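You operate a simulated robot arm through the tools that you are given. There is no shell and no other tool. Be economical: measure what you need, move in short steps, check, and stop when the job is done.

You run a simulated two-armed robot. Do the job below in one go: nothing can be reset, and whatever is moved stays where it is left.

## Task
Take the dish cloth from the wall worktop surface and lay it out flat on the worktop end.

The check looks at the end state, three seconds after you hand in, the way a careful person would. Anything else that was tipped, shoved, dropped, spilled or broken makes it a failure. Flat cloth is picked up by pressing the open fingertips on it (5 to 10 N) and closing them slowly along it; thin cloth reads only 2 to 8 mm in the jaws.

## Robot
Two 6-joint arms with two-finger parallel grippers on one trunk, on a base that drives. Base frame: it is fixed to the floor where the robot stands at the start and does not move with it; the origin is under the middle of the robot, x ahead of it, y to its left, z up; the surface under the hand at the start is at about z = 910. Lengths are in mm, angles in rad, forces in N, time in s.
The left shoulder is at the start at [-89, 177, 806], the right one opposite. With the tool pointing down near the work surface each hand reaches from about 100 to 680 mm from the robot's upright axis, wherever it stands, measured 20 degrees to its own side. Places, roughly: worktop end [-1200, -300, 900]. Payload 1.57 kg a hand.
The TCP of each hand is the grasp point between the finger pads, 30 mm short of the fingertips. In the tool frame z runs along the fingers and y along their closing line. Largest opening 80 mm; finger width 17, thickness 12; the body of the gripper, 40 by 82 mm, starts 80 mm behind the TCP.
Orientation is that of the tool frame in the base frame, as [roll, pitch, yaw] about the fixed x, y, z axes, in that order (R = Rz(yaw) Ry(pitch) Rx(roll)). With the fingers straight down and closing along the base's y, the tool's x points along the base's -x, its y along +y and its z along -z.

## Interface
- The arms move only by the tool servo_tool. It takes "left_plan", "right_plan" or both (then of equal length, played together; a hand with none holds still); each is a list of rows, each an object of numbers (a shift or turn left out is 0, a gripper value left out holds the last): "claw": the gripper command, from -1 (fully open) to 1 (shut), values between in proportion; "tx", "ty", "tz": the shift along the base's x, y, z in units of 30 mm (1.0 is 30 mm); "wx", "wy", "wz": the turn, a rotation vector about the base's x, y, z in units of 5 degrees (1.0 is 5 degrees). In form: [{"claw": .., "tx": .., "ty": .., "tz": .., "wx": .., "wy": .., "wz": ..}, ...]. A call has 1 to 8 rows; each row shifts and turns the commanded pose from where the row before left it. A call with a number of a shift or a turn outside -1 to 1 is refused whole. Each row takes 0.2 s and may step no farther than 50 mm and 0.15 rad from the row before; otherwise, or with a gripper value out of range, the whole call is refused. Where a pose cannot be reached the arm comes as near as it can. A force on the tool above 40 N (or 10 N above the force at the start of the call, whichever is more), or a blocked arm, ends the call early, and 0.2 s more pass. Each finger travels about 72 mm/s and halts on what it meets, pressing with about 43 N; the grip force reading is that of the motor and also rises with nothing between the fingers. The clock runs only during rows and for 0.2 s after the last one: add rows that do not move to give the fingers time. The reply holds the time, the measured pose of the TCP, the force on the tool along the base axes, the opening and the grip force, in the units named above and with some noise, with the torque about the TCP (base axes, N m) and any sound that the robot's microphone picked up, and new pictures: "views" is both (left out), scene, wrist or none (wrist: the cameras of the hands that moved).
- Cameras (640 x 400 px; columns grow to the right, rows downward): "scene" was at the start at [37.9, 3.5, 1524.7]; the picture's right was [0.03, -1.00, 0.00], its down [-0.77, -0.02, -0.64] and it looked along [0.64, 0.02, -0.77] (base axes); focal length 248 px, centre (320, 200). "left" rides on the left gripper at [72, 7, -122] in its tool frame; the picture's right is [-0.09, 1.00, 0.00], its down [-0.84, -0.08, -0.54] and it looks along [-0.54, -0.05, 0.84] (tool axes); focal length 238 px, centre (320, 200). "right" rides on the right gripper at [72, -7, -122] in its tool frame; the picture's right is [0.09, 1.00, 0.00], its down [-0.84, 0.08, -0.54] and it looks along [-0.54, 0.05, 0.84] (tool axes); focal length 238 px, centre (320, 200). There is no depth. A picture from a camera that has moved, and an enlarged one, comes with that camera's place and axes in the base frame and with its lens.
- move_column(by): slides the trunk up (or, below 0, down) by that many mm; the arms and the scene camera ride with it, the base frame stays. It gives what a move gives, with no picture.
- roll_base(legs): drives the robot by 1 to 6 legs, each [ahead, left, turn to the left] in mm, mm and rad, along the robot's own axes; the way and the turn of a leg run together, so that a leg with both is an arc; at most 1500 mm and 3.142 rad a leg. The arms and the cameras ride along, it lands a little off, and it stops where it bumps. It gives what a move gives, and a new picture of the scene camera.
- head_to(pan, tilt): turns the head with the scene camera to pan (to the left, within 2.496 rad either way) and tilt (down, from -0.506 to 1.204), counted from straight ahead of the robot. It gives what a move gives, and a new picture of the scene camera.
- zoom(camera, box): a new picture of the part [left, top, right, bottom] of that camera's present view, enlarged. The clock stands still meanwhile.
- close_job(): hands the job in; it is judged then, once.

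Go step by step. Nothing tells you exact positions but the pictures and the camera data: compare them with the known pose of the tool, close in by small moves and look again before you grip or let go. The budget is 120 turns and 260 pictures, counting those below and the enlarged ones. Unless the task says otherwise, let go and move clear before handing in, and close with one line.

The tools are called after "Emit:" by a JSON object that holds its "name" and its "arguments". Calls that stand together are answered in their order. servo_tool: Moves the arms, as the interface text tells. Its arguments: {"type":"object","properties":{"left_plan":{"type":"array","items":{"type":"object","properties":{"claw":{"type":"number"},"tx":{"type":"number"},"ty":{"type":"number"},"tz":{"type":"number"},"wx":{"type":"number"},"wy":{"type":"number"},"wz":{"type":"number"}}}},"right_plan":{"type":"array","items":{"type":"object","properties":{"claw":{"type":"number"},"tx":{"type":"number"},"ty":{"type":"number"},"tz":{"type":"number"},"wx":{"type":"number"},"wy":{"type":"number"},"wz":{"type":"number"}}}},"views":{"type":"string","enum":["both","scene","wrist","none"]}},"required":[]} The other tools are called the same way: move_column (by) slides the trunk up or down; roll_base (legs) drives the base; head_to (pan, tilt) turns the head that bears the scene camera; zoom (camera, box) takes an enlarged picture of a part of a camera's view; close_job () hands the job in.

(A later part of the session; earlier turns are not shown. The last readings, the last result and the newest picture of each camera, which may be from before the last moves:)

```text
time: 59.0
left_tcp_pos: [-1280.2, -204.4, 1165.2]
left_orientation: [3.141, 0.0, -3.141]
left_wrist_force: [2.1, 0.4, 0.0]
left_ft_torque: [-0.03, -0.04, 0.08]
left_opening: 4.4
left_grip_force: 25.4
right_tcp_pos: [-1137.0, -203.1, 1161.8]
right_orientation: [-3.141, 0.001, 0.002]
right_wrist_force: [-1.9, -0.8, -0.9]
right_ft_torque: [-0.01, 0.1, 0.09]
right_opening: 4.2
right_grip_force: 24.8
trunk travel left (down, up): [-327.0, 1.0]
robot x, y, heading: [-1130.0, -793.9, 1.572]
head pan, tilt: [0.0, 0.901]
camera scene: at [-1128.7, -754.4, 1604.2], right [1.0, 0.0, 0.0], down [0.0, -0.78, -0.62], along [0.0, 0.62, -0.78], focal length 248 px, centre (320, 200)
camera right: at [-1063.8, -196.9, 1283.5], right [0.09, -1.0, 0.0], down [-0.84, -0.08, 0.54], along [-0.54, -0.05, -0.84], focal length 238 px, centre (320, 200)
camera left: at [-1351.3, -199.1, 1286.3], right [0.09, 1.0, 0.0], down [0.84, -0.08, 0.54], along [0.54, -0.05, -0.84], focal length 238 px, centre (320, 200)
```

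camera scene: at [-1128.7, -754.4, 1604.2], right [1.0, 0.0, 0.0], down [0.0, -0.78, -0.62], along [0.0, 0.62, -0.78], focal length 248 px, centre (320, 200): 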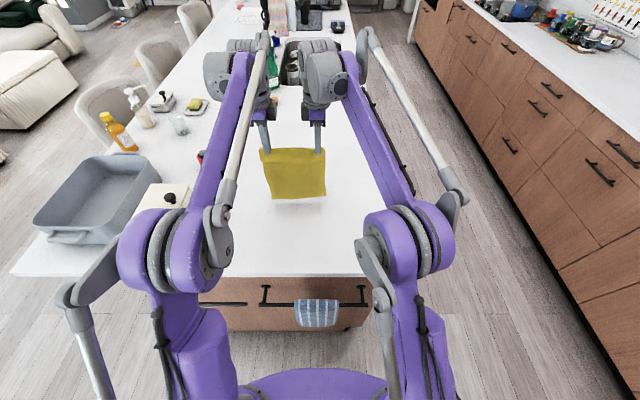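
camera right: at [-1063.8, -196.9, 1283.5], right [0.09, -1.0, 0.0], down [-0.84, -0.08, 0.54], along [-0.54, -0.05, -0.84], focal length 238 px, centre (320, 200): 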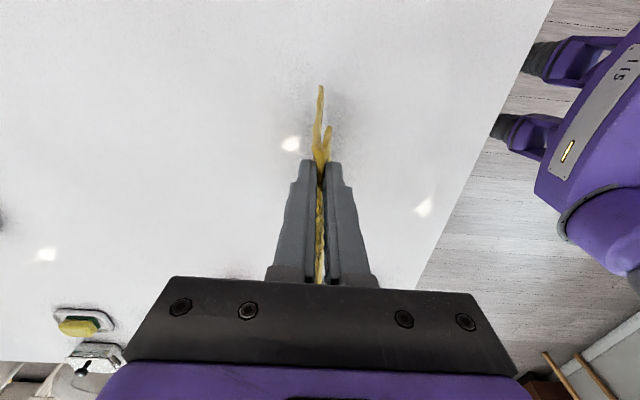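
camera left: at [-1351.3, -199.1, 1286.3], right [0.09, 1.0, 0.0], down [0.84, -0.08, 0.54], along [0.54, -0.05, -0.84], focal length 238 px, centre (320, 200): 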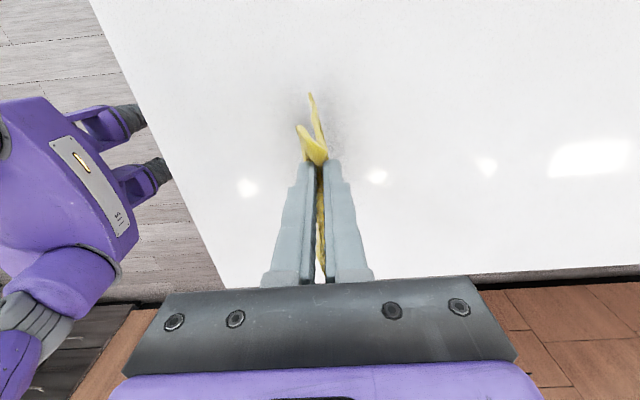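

The lower edge is about 20 mm above the top. Now I'll lay it: lower and pull back on an arc so the free edge trails forward.

Emit:
{"name": "servo_tool", "arguments": {"left_plan": [{"tz": -0.53, "ty": -0.33}, {"tz": -0.27, "ty": -1}, {"tz": -0.3, "ty": -1}, {"tz": -0.33, "ty": -0.87}, {"tz": -0.67, "ty": -1}, {"tz": -0.83, "ty": -0.87}, {"tz": -0.97, "ty": -0.73}, {}], "right_plan": [{"tz": -0.53, "ty": -0.33}, {"tz": -0.27, "ty": -1}, {"tz": -0.3, "ty": -1}, {"tz": -0.33, "ty": -0.87}, {"tz": -0.67, "ty": -1}, {"tz": -0.83, "ty": -0.87}, {"tz": -0.97, "ty": -0.73}, {}]}}

```text
time: 60.8
left_tcp_pos: [-1281.2, -379.2, 1048.7]
left_orientation: [3.14, 0.0, -3.14]
left_wrist_force: [1.4, 0.5, -0.2]
left_ft_torque: [0.0, -0.01, 0.12]
left_opening: 4.1
left_grip_force: 25.1
right_tcp_pos: [-1137.4, -377.8, 1046.6]
right_orientation: [3.141, 0.0, 0.001]
right_wrist_force: [-2.2, -1.1, 0.0]
right_ft_torque: [0.01, 0.01, 0.07]
right_opening: 3.9
right_grip_force: 25.0
trunk travel left (down, up): [-327.0, 1.0]
robot x, y, heading: [-1132.7, -786.5, 1.573]
head pan, tilt: [0.0, 0.901]
camera scene: at [-1128.7, -754.0, 1604.3], right [1.0, 0.0, 0.0], down [0.0, -0.78, -0.62], along [0.0, 0.62, -0.78], focal length 248 px, centre (320, 200)
camera right: at [-1064.1, -371.5, 1167.9], right [0.09, -1.0, 0.0], down [-0.84, -0.08, 0.54], along [-0.54, -0.05, -0.84], focal length 238 px, centre (320, 200)
camera left: at [-1351.9, -373.2, 1170.2], right [0.09, 1.0, 0.0], down [0.84, -0.08, 0.54], along [0.54, -0.05, -0.84], focal length 238 px, centre (320, 200)
```

scene: 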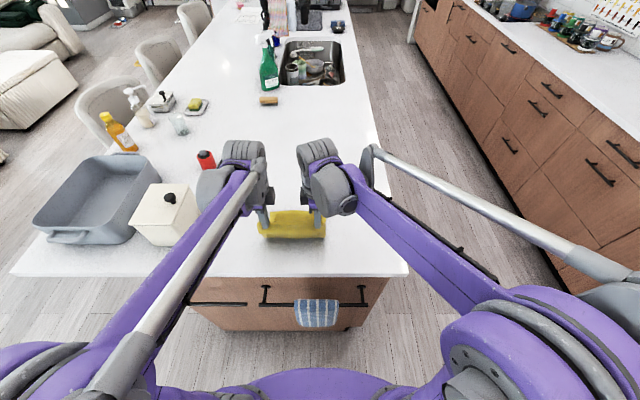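
right: 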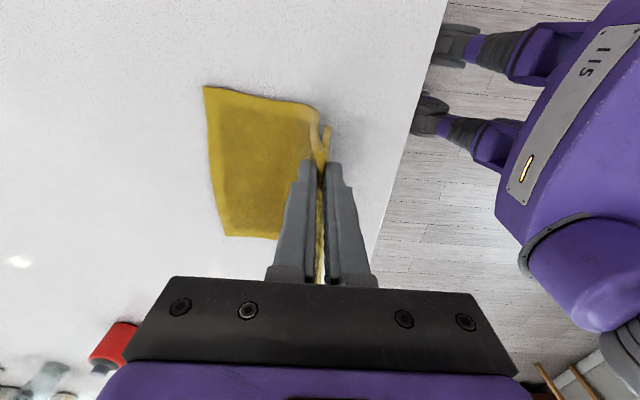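
left: 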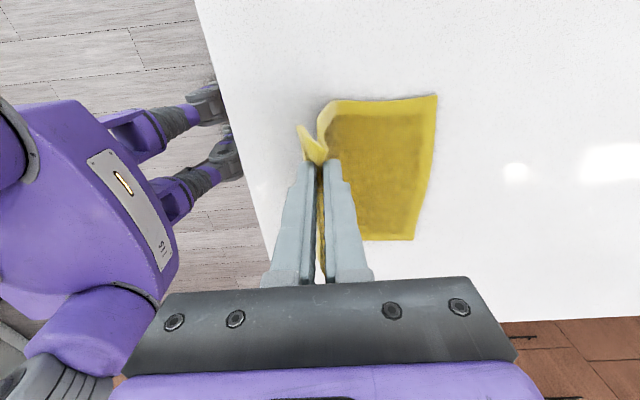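

The lay works, but the free edge slipped back and the near edge would end off the table. I'll lift again along the same arc, tilt the fingers forward for more reach, and start the lay farther out.

Emit:
{"name": "servo_tool", "arguments": {"left_plan": [{"tz": 0.97, "ty": 0.73}, {"tz": 0.9, "ty": 0.8}, {"tz": 0.8, "ty": 0.8}, {"tz": 0.5, "ty": 0.8}, {"tz": 0.4, "ty": 0.8}, {"tz": 0.4, "ty": 0.5}, {}, {}], "right_plan": [{"tz": 0.97, "ty": 0.73}, {"tz": 0.9, "ty": 0.8}, {"tz": 0.8, "ty": 0.8}, {"tz": 0.5, "ty": 0.8}, {"tz": 0.4, "ty": 0.8}, {"tz": 0.4, "ty": 0.5}, {}, {}], "views": "none"}}

Emit:
{"name": "servo_tool", "arguments": {"left_plan": [{"wx": 1}, {"wx": 1}, {"wx": 1}, {"wx": 1}, {"wx": 1}, {"wx": 1}, {"wx": 1}, {"wx": 1}], "right_plan": [{"wx": 1}, {"wx": 1}, {"wx": 1}, {"wx": 1}, {"wx": 1}, {"wx": 1}, {"wx": 1}, {"wx": 1}]}}

```text
time: 62.6
left_tcp_pos: [-1281.8, -245.7, 1168.3]
left_orientation: [3.141, 0.001, -3.138]
left_wrist_force: [2.4, -0.5, 0.0]
left_ft_torque: [0.01, -0.06, 0.08]
left_opening: 4.3
left_grip_force: 25.1
right_tcp_pos: [-1137.2, -242.7, 1166.8]
right_orientation: [-3.141, 0.001, 0.002]
right_wrist_force: [-2.5, 0.6, 0.4]
right_ft_torque: [-0.05, 0.08, 0.11]
right_opening: 4.4
right_grip_force: 25.2
trunk travel left (down, up): [-327.0, 1.0]
robot x, y, heading: [-1126.7, -787.0, 1.571]
head pan, tilt: [0.0, 0.901]
```

```text
time: 64.4
left_tcp_pos: [-1280.9, -246.5, 1169.2]
left_orientation: [2.441, -0.001, -3.141]
left_wrist_force: [2.1, 1.1, -0.6]
left_ft_torque: [-0.05, -0.03, -0.02]
left_opening: 4.2
left_grip_force: 24.8
right_tcp_pos: [-1135.4, -244.9, 1166.4]
right_orientation: [-2.442, 0.001, 0.002]
right_wrist_force: [-2.1, -0.2, 0.3]
right_ft_torque: [-0.07, 0.04, 0.04]
right_opening: 4.4
right_grip_force: 24.6
trunk travel left (down, up): [-327.0, 1.0]
robot x, y, heading: [-1132.4, -788.2, 1.572]
head pan, tilt: [0.0, 0.901]
camera scene: at [-1128.6, -755.6, 1604.2], right [1.0, 0.0, 0.0], down [0.0, -0.78, -0.62], along [0.0, 0.62, -0.78], focal length 248 px, centre (320, 200)
camera right: at [-1064.0, -318.9, 1262.7], right [0.09, -0.76, -0.64], down [-0.84, -0.41, 0.36], along [-0.54, 0.5, -0.68], focal length 238 px, centre (320, 200)
camera left: at [-1352.0, -321.2, 1267.0], right [0.09, 0.76, 0.64], down [0.84, -0.41, 0.37], along [0.54, 0.5, -0.67], focal length 238 px, centre (320, 200)
```

scene: 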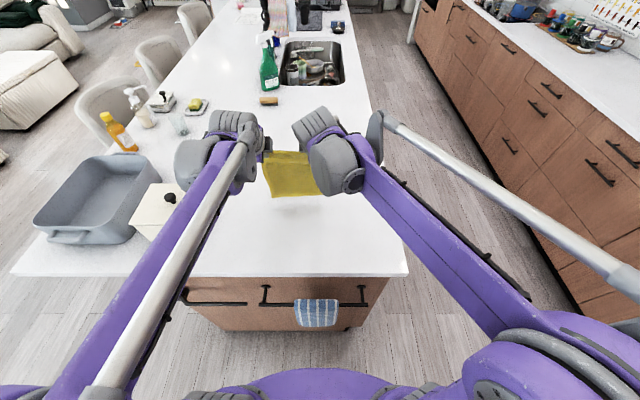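
right: 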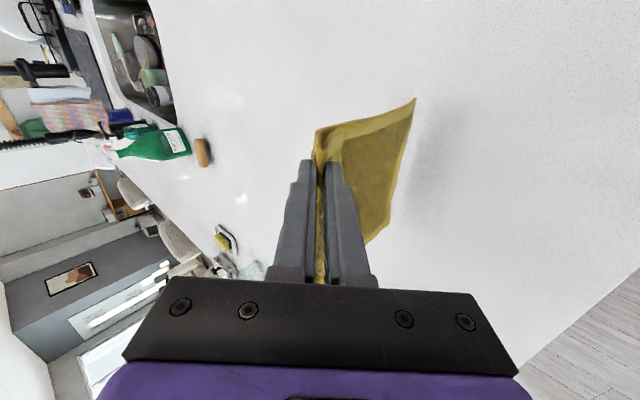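
left: 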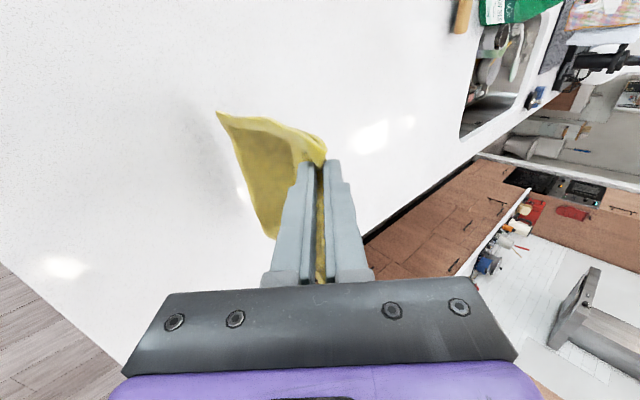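

Emit:
{"name": "servo_tool", "arguments": {"left_plan": [{"ty": 0.8}, {"ty": 0.8}, {"ty": 0.8}, {"ty": 0.8}, {"ty": 0.8}, {"ty": 0.4}, {}, {}], "right_plan": [{"ty": 0.8}, {"ty": 0.8}, {"ty": 0.8}, {"ty": 0.8}, {"ty": 0.8}, {"ty": 0.4}, {}, {}]}}

```text
time: 66.2
left_tcp_pos: [-1278.6, -114.8, 1169.5]
left_orientation: [2.443, 0.002, 3.141]
left_wrist_force: [0.3, -0.1, 0.8]
left_ft_torque: [-0.08, -0.04, 0.0]
left_opening: 4.4
left_grip_force: 24.7
right_tcp_pos: [-1138.9, -113.3, 1166.9]
right_orientation: [-2.444, -0.001, 0.001]
right_wrist_force: [-0.8, 0.8, -0.3]
right_ft_torque: [-0.07, -0.01, 0.02]
right_opening: 4.3
right_grip_force: 25.0
trunk travel left (down, up): [-327.0, 1.0]
robot x, y, heading: [-1130.5, -786.6, 1.572]
head pan, tilt: [0.0, 0.901]
camera scene: at [-1128.7, -754.4, 1604.3], right [1.0, 0.0, 0.0], down [0.0, -0.78, -0.62], along [0.0, 0.62, -0.78], focal length 248 px, centre (320, 200)
camera right: at [-1064.4, -187.0, 1263.4], right [0.09, -0.76, -0.64], down [-0.84, -0.41, 0.37], along [-0.54, 0.5, -0.68], focal length 238 px, centre (320, 200)
camera left: at [-1350.3, -188.3, 1267.2], right [0.09, 0.76, 0.64], down [0.84, -0.41, 0.37], along [0.54, 0.5, -0.68], focal length 238 px, centre (320, 200)
```

scene: 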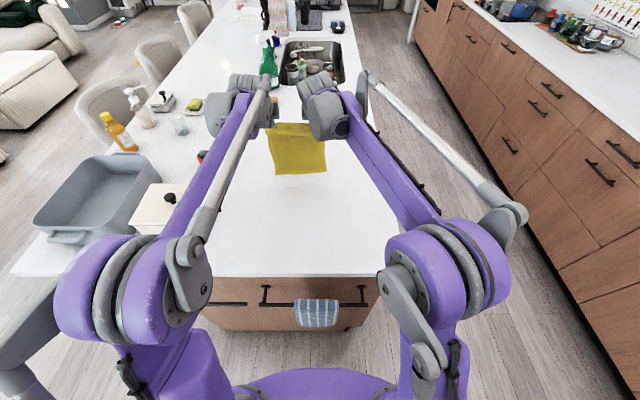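
right: 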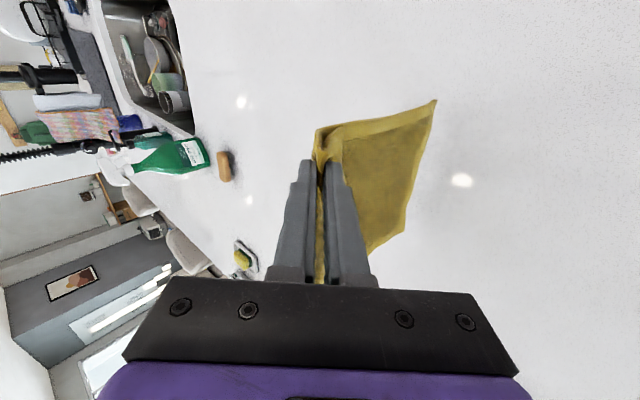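
left: 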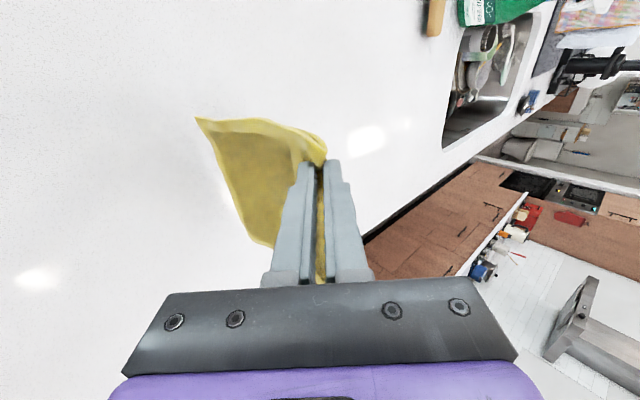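

Bottom edge is still ~25 mm above the top, hands at y ≈ −115. Lowering first with little pull so the edge grips, then the arc back.

Emit:
{"name": "servo_tool", "arguments": {"left_plan": [{"tz": -0.9}, {"tz": -0.67, "ty": -0.4}, {"tz": -0.33, "ty": -1}, {"tz": -0.33, "ty": -1}, {"tz": -0.5, "ty": -1}, {"tz": -0.67, "ty": -0.9}, {"tz": -0.73, "ty": -0.77}, {"tz": -0.77, "ty": -0.57}], "right_plan": [{"tz": -0.9}, {"tz": -0.67, "ty": -0.4}, {"tz": -0.33, "ty": -1}, {"tz": -0.33, "ty": -1}, {"tz": -0.5, "ty": -1}, {"tz": -0.67, "ty": -0.9}, {"tz": -0.73, "ty": -0.77}, {"tz": -0.77, "ty": -0.57}]}}

```text
time: 68.0
left_tcp_pos: [-1280.8, -286.0, 1021.1]
left_orientation: [2.444, 0.003, 3.141]
left_wrist_force: [1.5, 0.2, 0.5]
left_ft_torque: [-0.06, -0.04, 0.02]
left_opening: 4.3
left_grip_force: 25.3
right_tcp_pos: [-1137.6, -283.2, 1019.8]
right_orientation: [-2.443, -0.001, 0.001]
right_wrist_force: [-1.4, -1.4, 0.2]
right_ft_torque: [-0.1, -0.01, 0.03]
right_opening: 4.2
right_grip_force: 24.8
trunk travel left (down, up): [-327.0, 1.0]
robot x, y, heading: [-1130.7, -784.7, 1.571]
head pan, tilt: [0.0, 0.901]
camera scene: at [-1128.8, -755.0, 1604.2], right [1.0, 0.0, 0.0], down [0.0, -0.78, -0.62], along [0.0, 0.62, -0.78], focal length 248 px, centre (320, 200)
camera right: at [-1064.9, -356.6, 1116.6], right [0.09, -0.76, -0.64], down [-0.84, -0.41, 0.37], along [-0.54, 0.5, -0.68], focal length 238 px, centre (320, 200)
camera left: at [-1351.4, -360.5, 1118.7], right [0.09, 0.76, 0.64], down [0.84, -0.41, 0.37], along [0.54, 0.5, -0.67], focal length 238 px, centre (320, 200)
```

scene: 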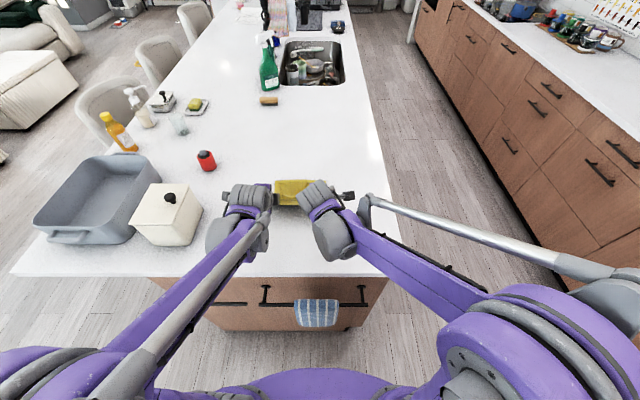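
right: 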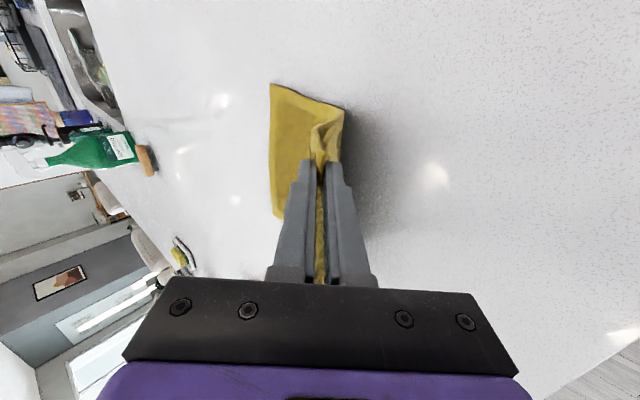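
left: 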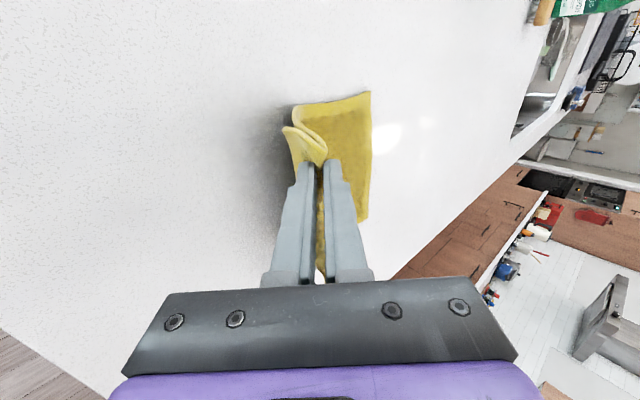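

The free edge held at y ≈ −115. Now I'll untilt the hands while pulling back and lowering.

Emit:
{"name": "servo_tool", "arguments": {"left_plan": [{"wx": -1, "ty": -0.3, "tz": -0.18}, {"wx": -1, "ty": -0.3, "tz": -0.18}, {"wx": -1, "ty": -0.3, "tz": -0.18}, {"wx": -1, "ty": -0.3, "tz": -0.18}, {"wx": -1, "ty": -0.3, "tz": -0.18}, {"wx": -1, "ty": -0.3, "tz": -0.18}, {"wx": -1, "ty": -0.2, "tz": -0.18}, {"wx": -1, "ty": -0.2, "tz": -0.18}], "right_plan": [{"wx": -1, "ty": -0.3, "tz": -0.18}, {"wx": -1, "ty": -0.3, "tz": -0.18}, {"wx": -1, "ty": -0.3, "tz": -0.18}, {"wx": -1, "ty": -0.3, "tz": -0.18}, {"wx": -1, "ty": -0.3, "tz": -0.18}, {"wx": -1, "ty": -0.3, "tz": -0.18}, {"wx": -1, "ty": -0.2, "tz": -0.18}, {"wx": -1, "ty": -0.2, "tz": -0.18}]}}

```text
time: 69.8
left_tcp_pos: [-1281.1, -348.3, 976.2]
left_orientation: [-3.14, -0.001, -3.14]
left_wrist_force: [2.1, -0.3, -0.4]
left_ft_torque: [0.07, -0.1, 0.03]
left_opening: 4.1
left_grip_force: 25.0
right_tcp_pos: [-1136.7, -346.8, 975.8]
right_orientation: [3.139, 0.0, 0.001]
right_wrist_force: [-1.5, 0.1, 0.0]
right_ft_torque: [0.06, 0.03, -0.01]
right_opening: 4.7
right_grip_force: 24.8
trunk travel left (down, up): [-327.0, 1.0]
robot x, y, heading: [-1131.2, -791.4, 1.569]
head pan, tilt: [0.0, 0.901]
camera scene: at [-1128.7, -753.7, 1604.3], right [1.0, 0.0, 0.0], down [0.0, -0.78, -0.62], along [0.0, 0.62, -0.78], focal length 248 px, centre (320, 200)
camera right: at [-1064.0, -340.0, 1097.3], right [0.09, -1.0, 0.0], down [-0.84, -0.08, 0.54], along [-0.54, -0.05, -0.84], focal length 238 px, centre (320, 200)
camera left: at [-1352.2, -343.1, 1099.4], right [0.09, 1.0, 0.0], down [0.84, -0.08, 0.54], along [0.54, -0.05, -0.84], focal length 238 px, centre (320, 200)
```

scene: 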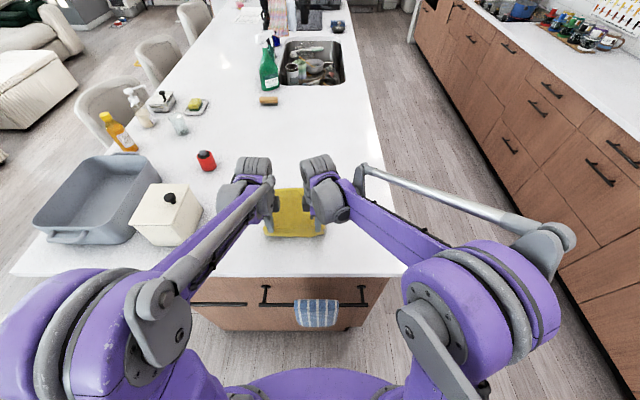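
right: 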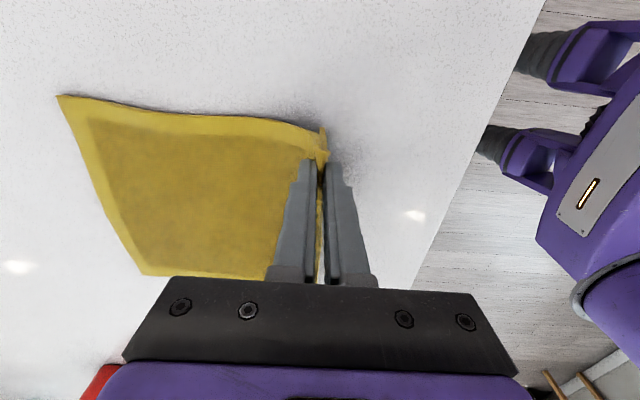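
left: 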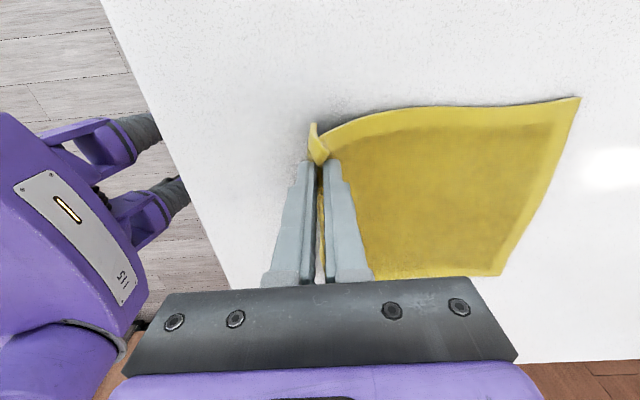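

Nearly flat: free edge at y ≈ −156, fold about 34 mm above the top. I'll pull taut, then come down moving slightly forward so the short flap falls toward me.

Emit:
{"name": "servo_tool", "arguments": {"left_plan": [{"ty": -0.4}, {"ty": -0.4}, {"ty": 0.2, "tz": -0.35}, {"ty": 0.3, "tz": -0.3}, {"ty": 0.2, "tz": -0.2}, {}], "right_plan": [{"ty": -0.4}, {"ty": -0.4}, {"ty": 0.2, "tz": -0.35}, {"ty": 0.3, "tz": -0.3}, {"ty": 0.2, "tz": -0.2}, {}], "views": "wrist"}}

```text
time: 71.2
left_tcp_pos: [-1279.7, -353.8, 952.0]
left_orientation: [-3.141, 0.0, -3.141]
left_wrist_force: [2.0, -0.1, 1.0]
left_ft_torque: [0.09, -0.07, 0.0]
left_opening: 4.2
left_grip_force: 24.3
right_tcp_pos: [-1136.2, -352.5, 949.7]
right_orientation: [3.141, 0.0, 0.002]
right_wrist_force: [-3.3, -1.4, 3.2]
right_ft_torque: [0.01, 0.07, 0.0]
right_opening: 4.4
right_grip_force: 25.2
trunk travel left (down, up): [-327.0, 1.0]
robot x, y, heading: [-1129.2, -788.7, 1.571]
head pan, tilt: [0.0, 0.901]
camera right: at [-1062.9, -345.8, 1071.3], right [0.09, -1.0, 0.0], down [-0.84, -0.08, 0.54], along [-0.54, -0.05, -0.84], focal length 238 px, centre (320, 200)
camera left: at [-1351.0, -347.3, 1075.4], right [0.09, 1.0, 0.0], down [0.84, -0.08, 0.54], along [0.54, -0.05, -0.84], focal length 238 px, centre (320, 200)
```

right: 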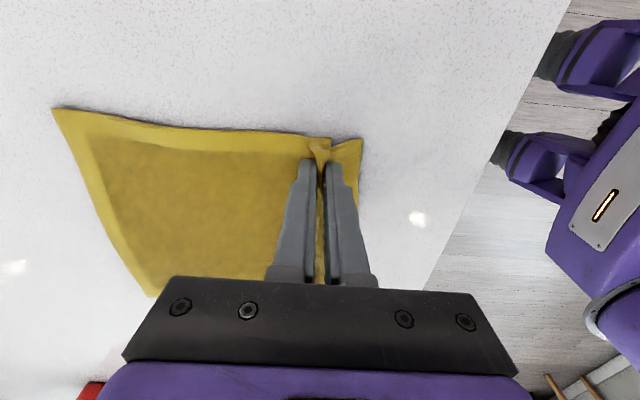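
left: 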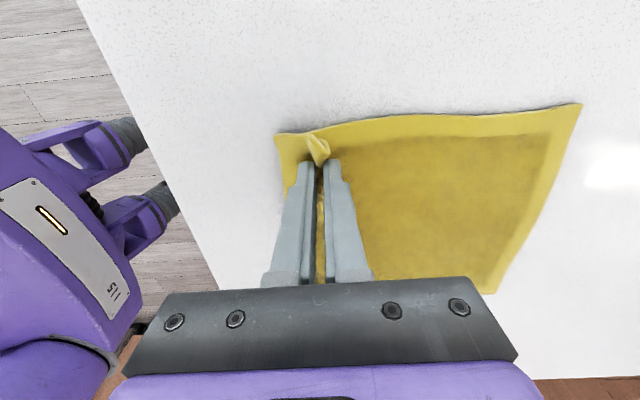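

The flap fell toward me and the fold looks just as it did at pickup. I'll set light contact, then open slowly to unfold it.

Emit:
{"name": "servo_tool", "arguments": {"left_plan": [{"tz": -0.07}, {}], "right_plan": [{"tz": -0.02}, {}], "views": "none"}}

```text
time: 71.8
left_tcp_pos: [-1278.5, -352.5, 951.8]
left_orientation: [3.141, 0.0, 3.142]
left_wrist_force: [3.8, -0.3, 5.4]
left_ft_torque: [0.05, -0.08, -0.01]
left_opening: 4.3
left_grip_force: 24.3
right_tcp_pos: [-1135.3, -351.5, 949.3]
right_orientation: [-3.141, 0.001, 0.001]
right_wrist_force: [-1.9, -0.7, 4.2]
right_ft_torque: [0.04, 0.01, -0.01]
right_opening: 4.1
right_grip_force: 24.9
trunk travel left (down, up): [-327.0, 1.0]
robot x, y, heading: [-1131.4, -791.6, 1.571]
head pan, tilt: [0.0, 0.901]
```

Emit:
{"name": "servo_tool", "arguments": {"left_plan": [{"claw": 0.8}, {"claw": 0.68}, {"claw": 0.56}, {"claw": 0.44}, {"claw": 0.32}, {"claw": 0.2}, {"claw": 0.1}, {"claw": 0}], "right_plan": [{"claw": 0.8}, {"claw": 0.68}, {"claw": 0.56}, {"claw": 0.44}, {"claw": 0.32}, {"claw": 0.2}, {"claw": 0.1}, {"claw": 0}], "views": "wrist"}}

```text
time: 73.6
left_tcp_pos: [-1280.1, -353.3, 950.2]
left_orientation: [3.14, -0.001, -3.138]
left_wrist_force: [-0.2, 0.3, 0.5]
left_ft_torque: [-0.01, 0.04, -0.01]
left_opening: 39.7
left_grip_force: 0.1
right_tcp_pos: [-1135.9, -351.6, 949.2]
right_orientation: [-3.141, 0.0, 0.003]
right_wrist_force: [0.2, -1.4, 0.0]
right_ft_torque: [0.04, 0.03, 0.02]
right_opening: 39.9
right_grip_force: 0.1
trunk travel left (down, up): [-327.0, 1.0]
robot x, y, heading: [-1132.7, -788.3, 1.575]
head pan, tilt: [0.0, 0.901]
camera right: at [-1063.1, -345.2, 1070.4], right [0.09, -1.0, 0.0], down [-0.84, -0.08, 0.54], along [-0.54, -0.05, -0.84], focal length 238 px, centre (320, 200)
camera left: at [-1350.8, -346.9, 1072.8], right [0.09, 1.0, 0.0], down [0.84, -0.08, 0.54], along [0.54, -0.05, -0.84], focal length 238 px, centre (320, 200)
```

right: 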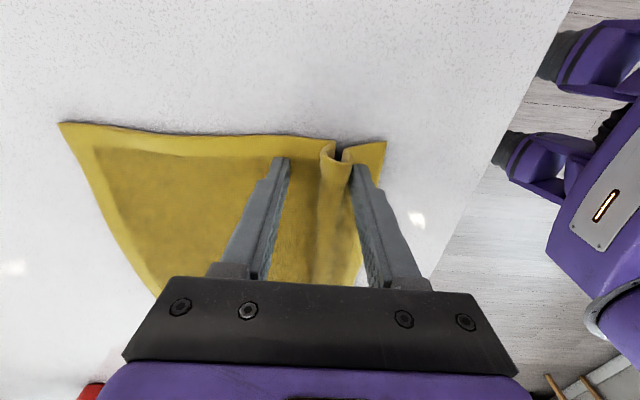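
left: 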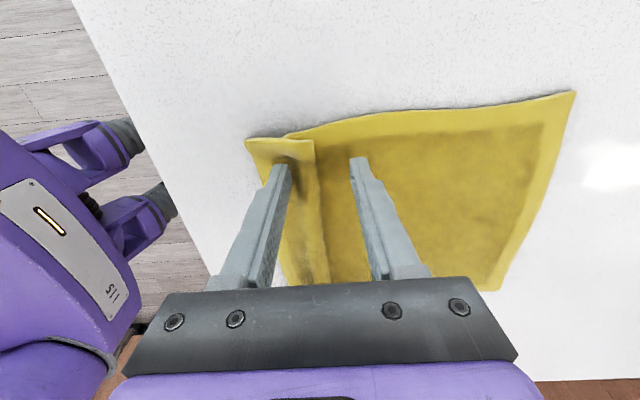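

A ridge remains next to the near fingers. I'll tilt 10° so only the near fingertips press on the flap, then drag it toward me to unfold the pleat.

Emit:
{"name": "servo_tool", "arguments": {"left_plan": [{"tz": 0.4}, {"wx": 1, "ty": -0.1}, {"wx": 1, "ty": -0.1}, {"tz": -0.2}, {}], "right_plan": [{"tz": 0.4}, {"wx": 1, "ty": -0.1}, {"wx": 1, "ty": -0.1}, {"tz": -0.2}, {}], "views": "wrist"}}

```text
time: 74.8
left_tcp_pos: [-1278.5, -357.6, 955.9]
left_orientation: [2.966, -0.002, -3.139]
left_wrist_force: [0.1, 0.9, 0.7]
left_ft_torque: [0.02, 0.04, 0.01]
left_opening: 40.2
left_grip_force: 0.0
right_tcp_pos: [-1136.3, -357.2, 957.1]
right_orientation: [-2.968, 0.001, 0.002]
right_wrist_force: [-0.7, -0.1, -0.2]
right_ft_torque: [0.01, 0.02, 0.02]
right_opening: 40.2
right_grip_force: 0.1
trunk travel left (down, up): [-327.0, 1.0]
robot x, y, heading: [-1127.4, -789.7, 1.57]
head pan, tilt: [0.0, 0.901]
camera right: at [-1062.9, -372.6, 1076.4], right [0.09, -0.98, -0.17], down [-0.84, -0.17, 0.52], along [-0.54, 0.1, -0.84], focal length 238 px, centre (320, 200)
camera left: at [-1351.1, -374.2, 1077.5], right [0.09, 0.98, 0.17], down [0.84, -0.17, 0.52], along [0.54, 0.1, -0.84], focal length 238 px, centre (320, 200)
```

right: 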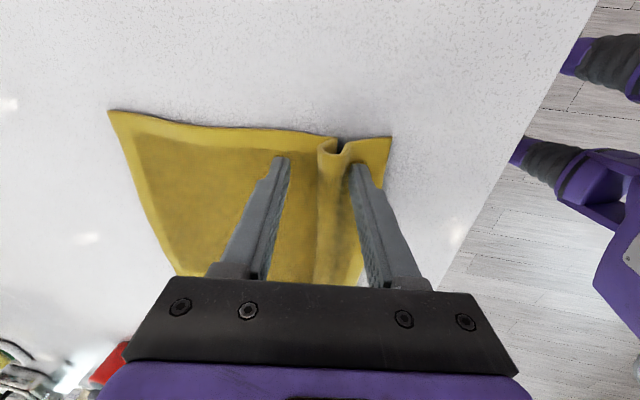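
left: 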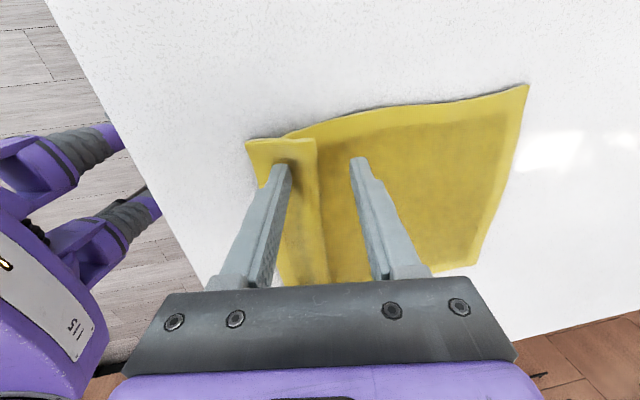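

Emit:
{"name": "servo_tool", "arguments": {"left_plan": [{"ty": -0.1, "tz": -0.08}, {"tz": -0.03}, {}], "right_plan": [{"ty": -0.1, "tz": -0.08}, {"tz": -0.05}, {}], "views": "none"}}

```text
time: 75.6
left_tcp_pos: [-1280.6, -361.3, 953.0]
left_orientation: [2.968, -0.001, -3.139]
left_wrist_force: [1.1, -0.4, 0.0]
left_ft_torque: [0.01, 0.03, -0.02]
left_opening: 39.8
left_grip_force: 0.1
right_tcp_pos: [-1136.2, -360.4, 950.7]
right_orientation: [-2.968, 0.0, 0.001]
right_wrist_force: [0.1, -0.4, 0.6]
right_ft_torque: [-0.01, 0.0, 0.01]
right_opening: 39.9
right_grip_force: 0.1
trunk travel left (down, up): [-327.0, 1.0]
robot x, y, heading: [-1132.7, -790.3, 1.571]
head pan, tilt: [0.0, 0.901]
```

Emit:
{"name": "servo_tool", "arguments": {"left_plan": [{"tz": -0.05}, {"tz": -0.05}, {}], "right_plan": [{"tz": -0.05}, {"tz": -0.05}, {}], "views": "none"}}

```text
time: 76.4
left_tcp_pos: [-1280.6, -361.9, 949.8]
left_orientation: [2.967, 0.001, -3.14]
left_wrist_force: [0.6, -1.0, 2.3]
left_ft_torque: [0.0, 0.02, -0.03]
left_opening: 39.7
left_grip_force: 0.0
right_tcp_pos: [-1136.1, -361.3, 948.8]
right_orientation: [-2.966, 0.001, 0.002]
right_wrist_force: [0.3, -0.1, 0.0]
right_ft_torque: [0.03, 0.0, -0.02]
right_opening: 40.0
right_grip_force: 0.1
trunk travel left (down, up): [-327.0, 1.0]
robot x, y, heading: [-1128.4, -787.3, 1.573]
head pan, tilt: [0.0, 0.901]
```

Emit:
{"name": "servo_tool", "arguments": {"left_plan": [{"tz": -0.02}, {"tz": -0.01}, {}], "right_plan": [{"tz": -0.05}, {"tz": -0.03}, {}], "views": "none"}}

```text
time: 77.2
left_tcp_pos: [-1280.0, -362.3, 950.1]
left_orientation: [2.964, 0.0, -3.14]
left_wrist_force: [-0.5, -0.4, 1.1]
left_ft_torque: [-0.02, 0.0, 0.02]
left_opening: 39.5
left_grip_force: 0.0
right_tcp_pos: [-1137.1, -360.9, 947.5]
right_orientation: [-2.966, 0.0, 0.001]
right_wrist_force: [1.6, -0.9, 13.1]
right_ft_torque: [-0.38, -0.06, 0.02]
right_opening: 39.2
right_grip_force: 0.0
trunk travel left (down, up): [-327.0, 1.0]
robot x, y, heading: [-1130.5, -790.5, 1.575]
head pan, tilt: [0.0, 0.901]
```

Emit:
{"name": "servo_tool", "arguments": {"left_plan": [{"tz": -0.03}, {"tz": -0.02}, {}], "right_plan": [{"tz": 0.03}, {}, {}], "views": "none"}}

```text
time: 78.0
left_tcp_pos: [-1280.0, -362.4, 947.5]
left_orientation: [2.966, 0.002, -3.138]
left_wrist_force: [-0.8, 0.1, 7.4]
left_ft_torque: [-0.11, 0.03, -0.01]
left_opening: 38.7
left_grip_force: 0.0
right_tcp_pos: [-1137.2, -360.1, 948.0]
right_orientation: [-2.967, 0.0, 0.002]
right_wrist_force: [1.3, 0.1, 4.6]
right_ft_torque: [-0.13, 0.01, 0.0]
right_opening: 39.7
right_grip_force: 0.0
trunk travel left (down, up): [-327.0, 1.0]
robot x, y, heading: [-1128.2, -786.9, 1.574]
head pan, tilt: [0.0, 0.901]
```

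Both press at 5–7 N; now I'll drag back 30 mm.

Emit:
{"name": "servo_tool", "arguments": {"left_plan": [{"ty": -0.15}, {"ty": -0.2}, {"ty": -0.2}, {"ty": -0.2}, {"ty": -0.2}, {}], "right_plan": [{"ty": -0.15}, {"ty": -0.2}, {"ty": -0.2}, {"ty": -0.2}, {"ty": -0.2}, {}], "views": "wrist"}}

```text
time: 79.4
left_tcp_pos: [-1279.5, -391.1, 946.5]
left_orientation: [2.968, -0.001, -3.139]
left_wrist_force: [0.1, 3.0, 8.2]
left_ft_torque: [-0.1, 0.01, -0.02]
left_opening: 37.1
left_grip_force: 0.2
right_tcp_pos: [-1136.7, -388.8, 947.5]
right_orientation: [-2.968, -0.001, 0.001]
right_wrist_force: [0.3, 0.8, 4.5]
right_ft_torque: [-0.12, 0.02, 0.02]
right_opening: 38.8
right_grip_force: 0.1
trunk travel left (down, up): [-327.0, 1.0]
robot x, y, heading: [-1132.5, -790.9, 1.57]
head pan, tilt: [0.0, 0.901]
camera right: at [-1064.2, -403.6, 1068.2], right [0.09, -0.98, -0.17], down [-0.84, -0.17, 0.52], along [-0.54, 0.1, -0.84], focal length 238 px, centre (320, 200)
camera left: at [-1351.2, -406.6, 1069.6], right [0.09, 0.98, 0.17], down [0.84, -0.17, 0.52], along [0.54, 0.1, -0.84], focal length 238 px, centre (320, 200)
```

right: 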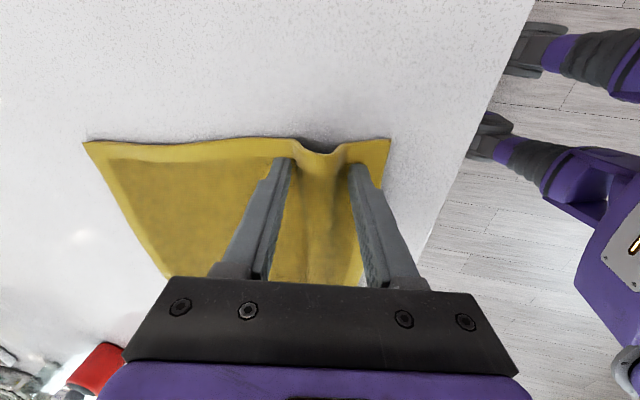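
left: 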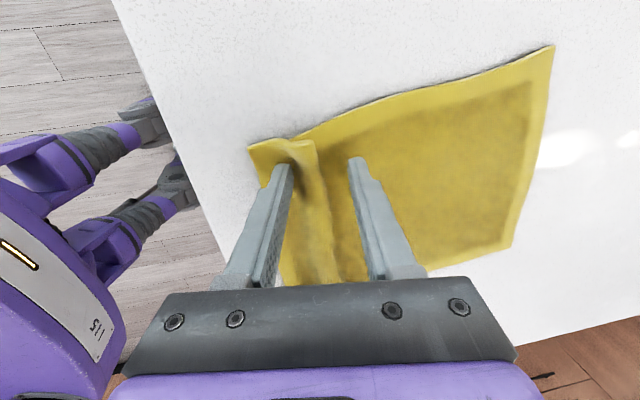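

Right has mostly unfolded; left still has a pleat and its whole sheet moved. I'll untilt and straddle each pleat with vertical fingers, then press and open wide: the exact reverse of the pickup.

Emit:
{"name": "servo_tool", "arguments": {"left_plan": [{"tz": 0.6}, {"wx": -1, "claw": 0.15}, {"wx": -1}, {"ty": -0.23}, {"tz": -0.4}, {}], "right_plan": [{"tz": 0.6}, {"wx": -1}, {"wx": -1}, {}, {"tz": -0.4}, {}], "views": "wrist"}}

```text
time: 80.8
left_tcp_pos: [-1279.7, -397.3, 954.4]
left_orientation: [3.14, 0.001, -3.139]
left_wrist_force: [-0.2, 0.4, -0.9]
left_ft_torque: [0.03, -0.01, -0.03]
left_opening: 34.2
left_grip_force: 0.0
right_tcp_pos: [-1135.6, -387.1, 953.2]
right_orientation: [-3.142, -0.001, 0.001]
right_wrist_force: [0.2, -0.9, -0.5]
right_ft_torque: [0.02, -0.02, 0.03]
right_opening: 39.8
right_grip_force: 0.1
trunk travel left (down, up): [-327.0, 1.0]
robot x, y, heading: [-1128.7, -786.0, 1.573]
head pan, tilt: [0.0, 0.901]
camera right: at [-1063.5, -381.7, 1074.2], right [0.09, -1.0, 0.0], down [-0.84, -0.08, 0.54], along [-0.54, -0.05, -0.84], focal length 238 px, centre (320, 200)
camera left: at [-1351.3, -391.3, 1075.9], right [0.09, 1.0, 0.0], down [0.84, -0.08, 0.54], along [0.54, -0.05, -0.84], focal length 238 px, centre (320, 200)
```

right: 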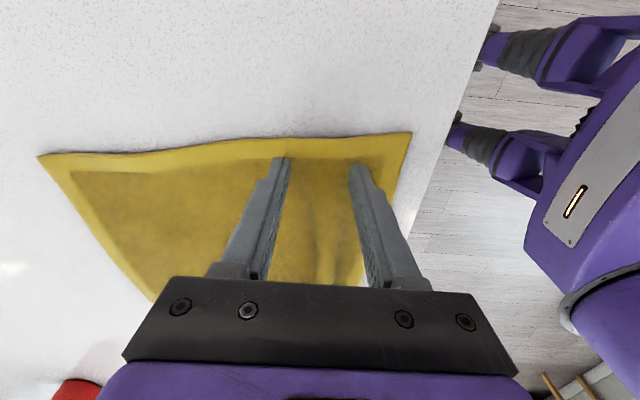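
left: 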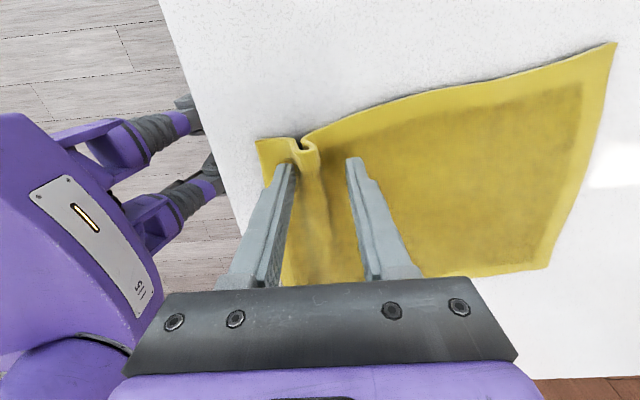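

The right side is now flat. On the left, I'll hold the flap with the near finger and drag the far finger forward by opening while shifting +y. First, contact.

Emit:
{"name": "servo_tool", "arguments": {"left_plan": [{"tz": -0.15}, {"tz": -0.08}, {"tz": -0.05}, {}], "right_plan": [{"tz": -0.1}, {"tz": -0.08}, {"tz": -0.05}, {}], "views": "none"}}

```text
time: 81.8
left_tcp_pos: [-1281.0, -397.2, 944.5]
left_orientation: [-3.141, -0.001, -3.139]
left_wrist_force: [0.3, 1.4, 0.7]
left_ft_torque: [-0.01, -0.02, -0.02]
left_opening: 33.8
left_grip_force: 0.1
right_tcp_pos: [-1135.9, -388.8, 946.3]
right_orientation: [3.141, -0.001, 0.001]
right_wrist_force: [0.0, 1.0, -0.1]
right_ft_torque: [0.04, 0.0, 0.01]
right_opening: 40.0
right_grip_force: 0.1
trunk travel left (down, up): [-327.0, 1.0]
robot x, y, heading: [-1129.9, -784.0, 1.571]
head pan, tilt: [0.0, 0.901]
```

Emit:
{"name": "servo_tool", "arguments": {"left_plan": [{"tz": -0.05}, {"tz": -0.02}, {}], "right_plan": [{"tz": -0.08}, {"tz": -0.04}, {}], "views": "none"}}

```text
time: 82.6
left_tcp_pos: [-1280.0, -397.4, 945.0]
left_orientation: [3.139, 0.001, -3.14]
left_wrist_force: [1.1, -1.5, 5.4]
left_ft_torque: [-0.04, -0.05, 0.0]
left_opening: 33.9
left_grip_force: 0.1
right_tcp_pos: [-1138.5, -387.4, 944.5]
right_orientation: [-3.139, 0.001, 0.002]
right_wrist_force: [-1.6, 0.7, 9.9]
right_ft_torque: [0.03, 0.02, -0.01]
right_opening: 40.2
right_grip_force: 0.0
trunk travel left (down, up): [-327.0, 1.0]
robot x, y, heading: [-1130.4, -787.6, 1.57]
head pan, tilt: [0.0, 0.901]
```

Emit:
{"name": "servo_tool", "arguments": {"left_plan": [{"tz": -0.015, "claw": 0.01, "ty": 0.08}, {"claw": -0.13, "ty": 0.095}, {"claw": -0.27, "ty": 0.095}, {"claw": -0.41, "ty": 0.095}, {"claw": -0.55, "ty": 0.095}, {"claw": -0.7, "ty": 0.095}, {"claw": -0.85, "ty": 0.095}, {}], "views": "wrist"}}

```text
time: 84.4
left_tcp_pos: [-1280.7, -377.8, 942.9]
left_orientation: [3.138, 0.0, -3.14]
left_wrist_force: [1.1, -1.9, 6.8]
left_ft_torque: [-0.08, -0.04, -0.02]
left_opening: 72.9
left_grip_force: 0.0
right_tcp_pos: [-1137.0, -388.4, 943.3]
right_orientation: [-3.141, 0.0, 0.0]
right_wrist_force: [-1.2, 0.9, 13.1]
right_ft_torque: [0.06, 0.03, -0.02]
right_opening: 40.0
right_grip_force: 0.0
trunk travel left (down, up): [-327.0, 1.0]
robot x, y, heading: [-1130.3, -788.6, 1.572]
head pan, tilt: [0.0, 0.901]
camera left: at [-1352.0, -372.2, 1065.8], right [0.09, 1.0, 0.0], down [0.84, -0.08, 0.54], along [0.54, -0.05, -0.84], focal length 238 px, centre (320, 200)
```

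left: 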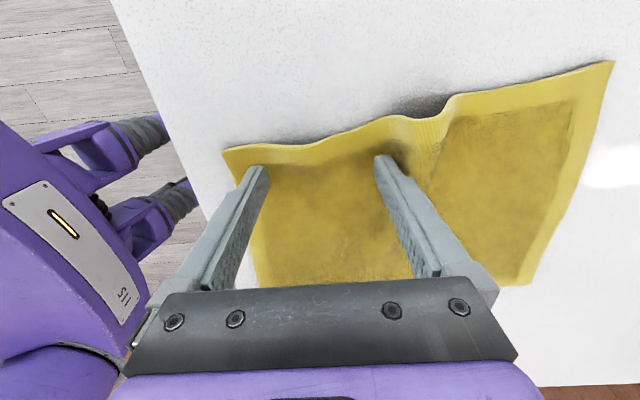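

The pleat is gone, leaving a hump ahead of the far finger. I'll lift the left hand and look.

Emit:
{"name": "servo_tool", "arguments": {"left_plan": [{"tz": 0.8}, {"tz": 0.9, "ty": 0.5}, {"tz": 0.5, "ty": 0.9, "claw": 1}, {"ty": 0.9}, {"ty": 0.9}, {}], "views": "both"}}

```text
time: 85.8
left_tcp_pos: [-1278.1, -281.2, 1011.3]
left_orientation: [3.141, 0.0, -3.14]
left_wrist_force: [-1.0, 0.5, -0.4]
left_ft_torque: [0.02, -0.02, 0.02]
left_opening: 0.1
left_grip_force: 21.5
right_tcp_pos: [-1137.8, -387.9, 942.7]
right_orientation: [-3.139, 0.0, 0.002]
right_wrist_force: [0.5, -0.5, 14.5]
right_ft_torque: [0.02, 0.02, 0.02]
right_opening: 39.9
right_grip_force: 0.1
trunk travel left (down, up): [-327.0, 1.0]
robot x, y, heading: [-1127.7, -785.5, 1.574]
head pan, tilt: [0.0, 0.901]
camera scene: at [-1128.7, -756.0, 1604.3], right [1.0, 0.0, 0.0], down [0.0, -0.78, -0.62], along [0.0, 0.62, -0.78], focal length 248 px, centre (320, 200)
camera left: at [-1351.0, -275.0, 1133.6], right [0.09, 1.0, 0.0], down [0.84, -0.08, 0.54], along [0.54, -0.05, -0.84], focal length 238 px, centre (320, 200)
```

scene: 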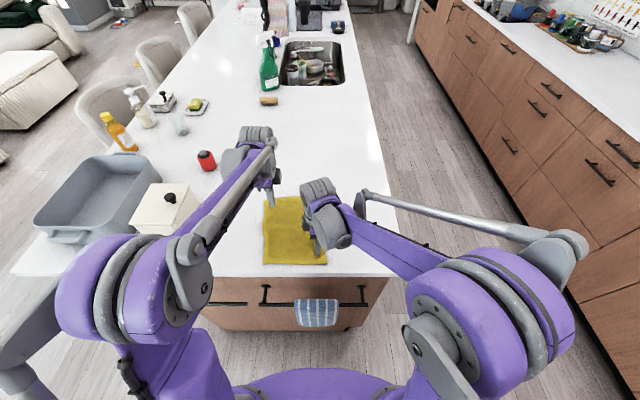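
left: 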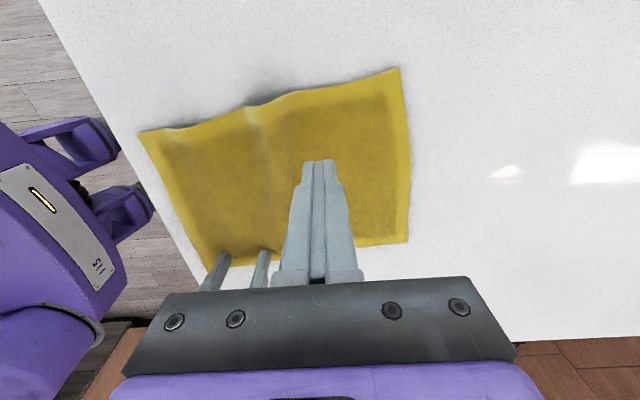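

Nearly flat: just a small hump on the left. I'll press near the far-left corner and draw it forward a little while the right hand anchors.

Emit:
{"name": "servo_tool", "arguments": {"left_plan": [{"ty": 0.9, "tx": -0.3}, {"ty": 0.5, "tx": -0.2}, {"tz": -0.9}, {"tz": -0.9}, {"tz": -0.15}, {}], "views": "wrist"}}

```text
time: 87.2
left_tcp_pos: [-1293.2, -239.3, 949.8]
left_orientation: [3.14, 0.0, -3.141]
left_wrist_force: [0.0, 1.7, 0.4]
left_ft_torque: [0.01, -0.01, 0.02]
left_opening: 0.0
left_grip_force: 21.6
right_tcp_pos: [-1136.4, -389.2, 943.3]
right_orientation: [-3.141, 0.0, 0.002]
right_wrist_force: [0.3, -0.6, 13.4]
right_ft_torque: [-0.01, 0.0, 0.03]
right_opening: 39.9
right_grip_force: 0.1
trunk travel left (down, up): [-327.0, 1.0]
robot x, y, heading: [-1131.4, -789.3, 1.569]
head pan, tilt: [0.0, 0.901]
camera left: at [-1365.2, -233.7, 1072.6], right [0.09, 1.0, 0.0], down [0.84, -0.08, 0.54], along [0.54, -0.05, -0.84], focal length 238 px, centre (320, 200)
```

left: 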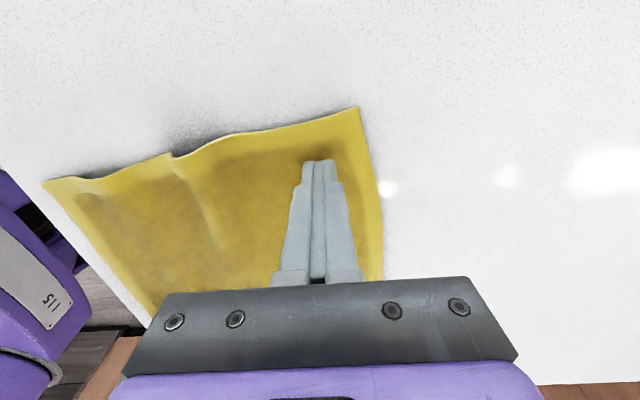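

Emit:
{"name": "servo_tool", "arguments": {"left_plan": [{"tz": -0.1}, {"tz": -0.08}, {"tz": -0.04}, {}], "views": "none"}}

```text
time: 88.2
left_tcp_pos: [-1293.9, -238.9, 944.2]
left_orientation: [3.139, 0.0, -3.14]
left_wrist_force: [0.8, 0.6, 2.7]
left_ft_torque: [0.02, 0.02, 0.02]
left_opening: 0.1
left_grip_force: 20.9
right_tcp_pos: [-1136.1, -388.7, 941.6]
right_orientation: [-3.141, -0.001, 0.001]
right_wrist_force: [-0.8, -0.4, 12.6]
right_ft_torque: [0.03, -0.01, 0.03]
right_opening: 40.2
right_grip_force: 0.0
trunk travel left (down, up): [-327.0, 1.0]
robot x, y, heading: [-1130.7, -789.0, 1.569]
head pan, tilt: [0.0, 0.901]
```

Emit:
{"name": "servo_tool", "arguments": {"left_plan": [{"tz": -0.04}, {"ty": 0.1, "tz": -0.01}, {"ty": 0.2}, {"ty": 0.2}, {"ty": 0.15}, {}], "views": "wrist"}}

```text
time: 89.6
left_tcp_pos: [-1295.0, -220.9, 944.6]
left_orientation: [3.14, -0.002, -3.139]
left_wrist_force: [1.6, -1.7, 4.5]
left_ft_torque: [-0.02, -0.01, 0.0]
left_opening: 0.0
left_grip_force: 21.3
right_tcp_pos: [-1136.7, -388.0, 942.8]
right_orientation: [-3.139, 0.0, 0.002]
right_wrist_force: [-1.1, 1.7, 12.3]
right_ft_torque: [0.04, 0.03, 0.03]
right_opening: 40.0
right_grip_force: 0.1
trunk travel left (down, up): [-327.0, 1.0]
robot x, y, heading: [-1135.2, -789.9, 1.57]
head pan, tilt: [0.0, 0.901]
camera left: at [-1366.2, -215.1, 1065.9], right [0.09, 1.0, 0.0], down [0.84, -0.08, 0.54], along [0.54, -0.05, -0.84], focal length 238 px, centre (320, 200)
```

left: 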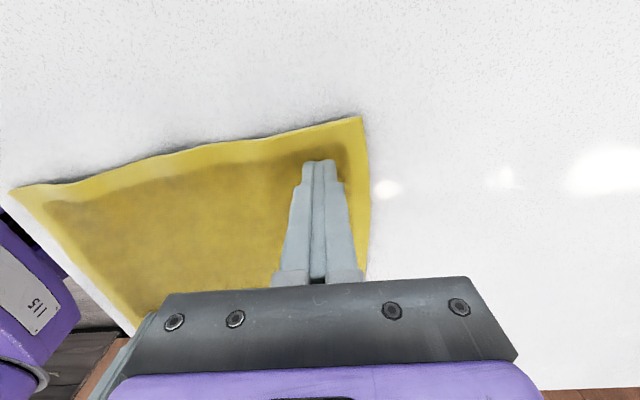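

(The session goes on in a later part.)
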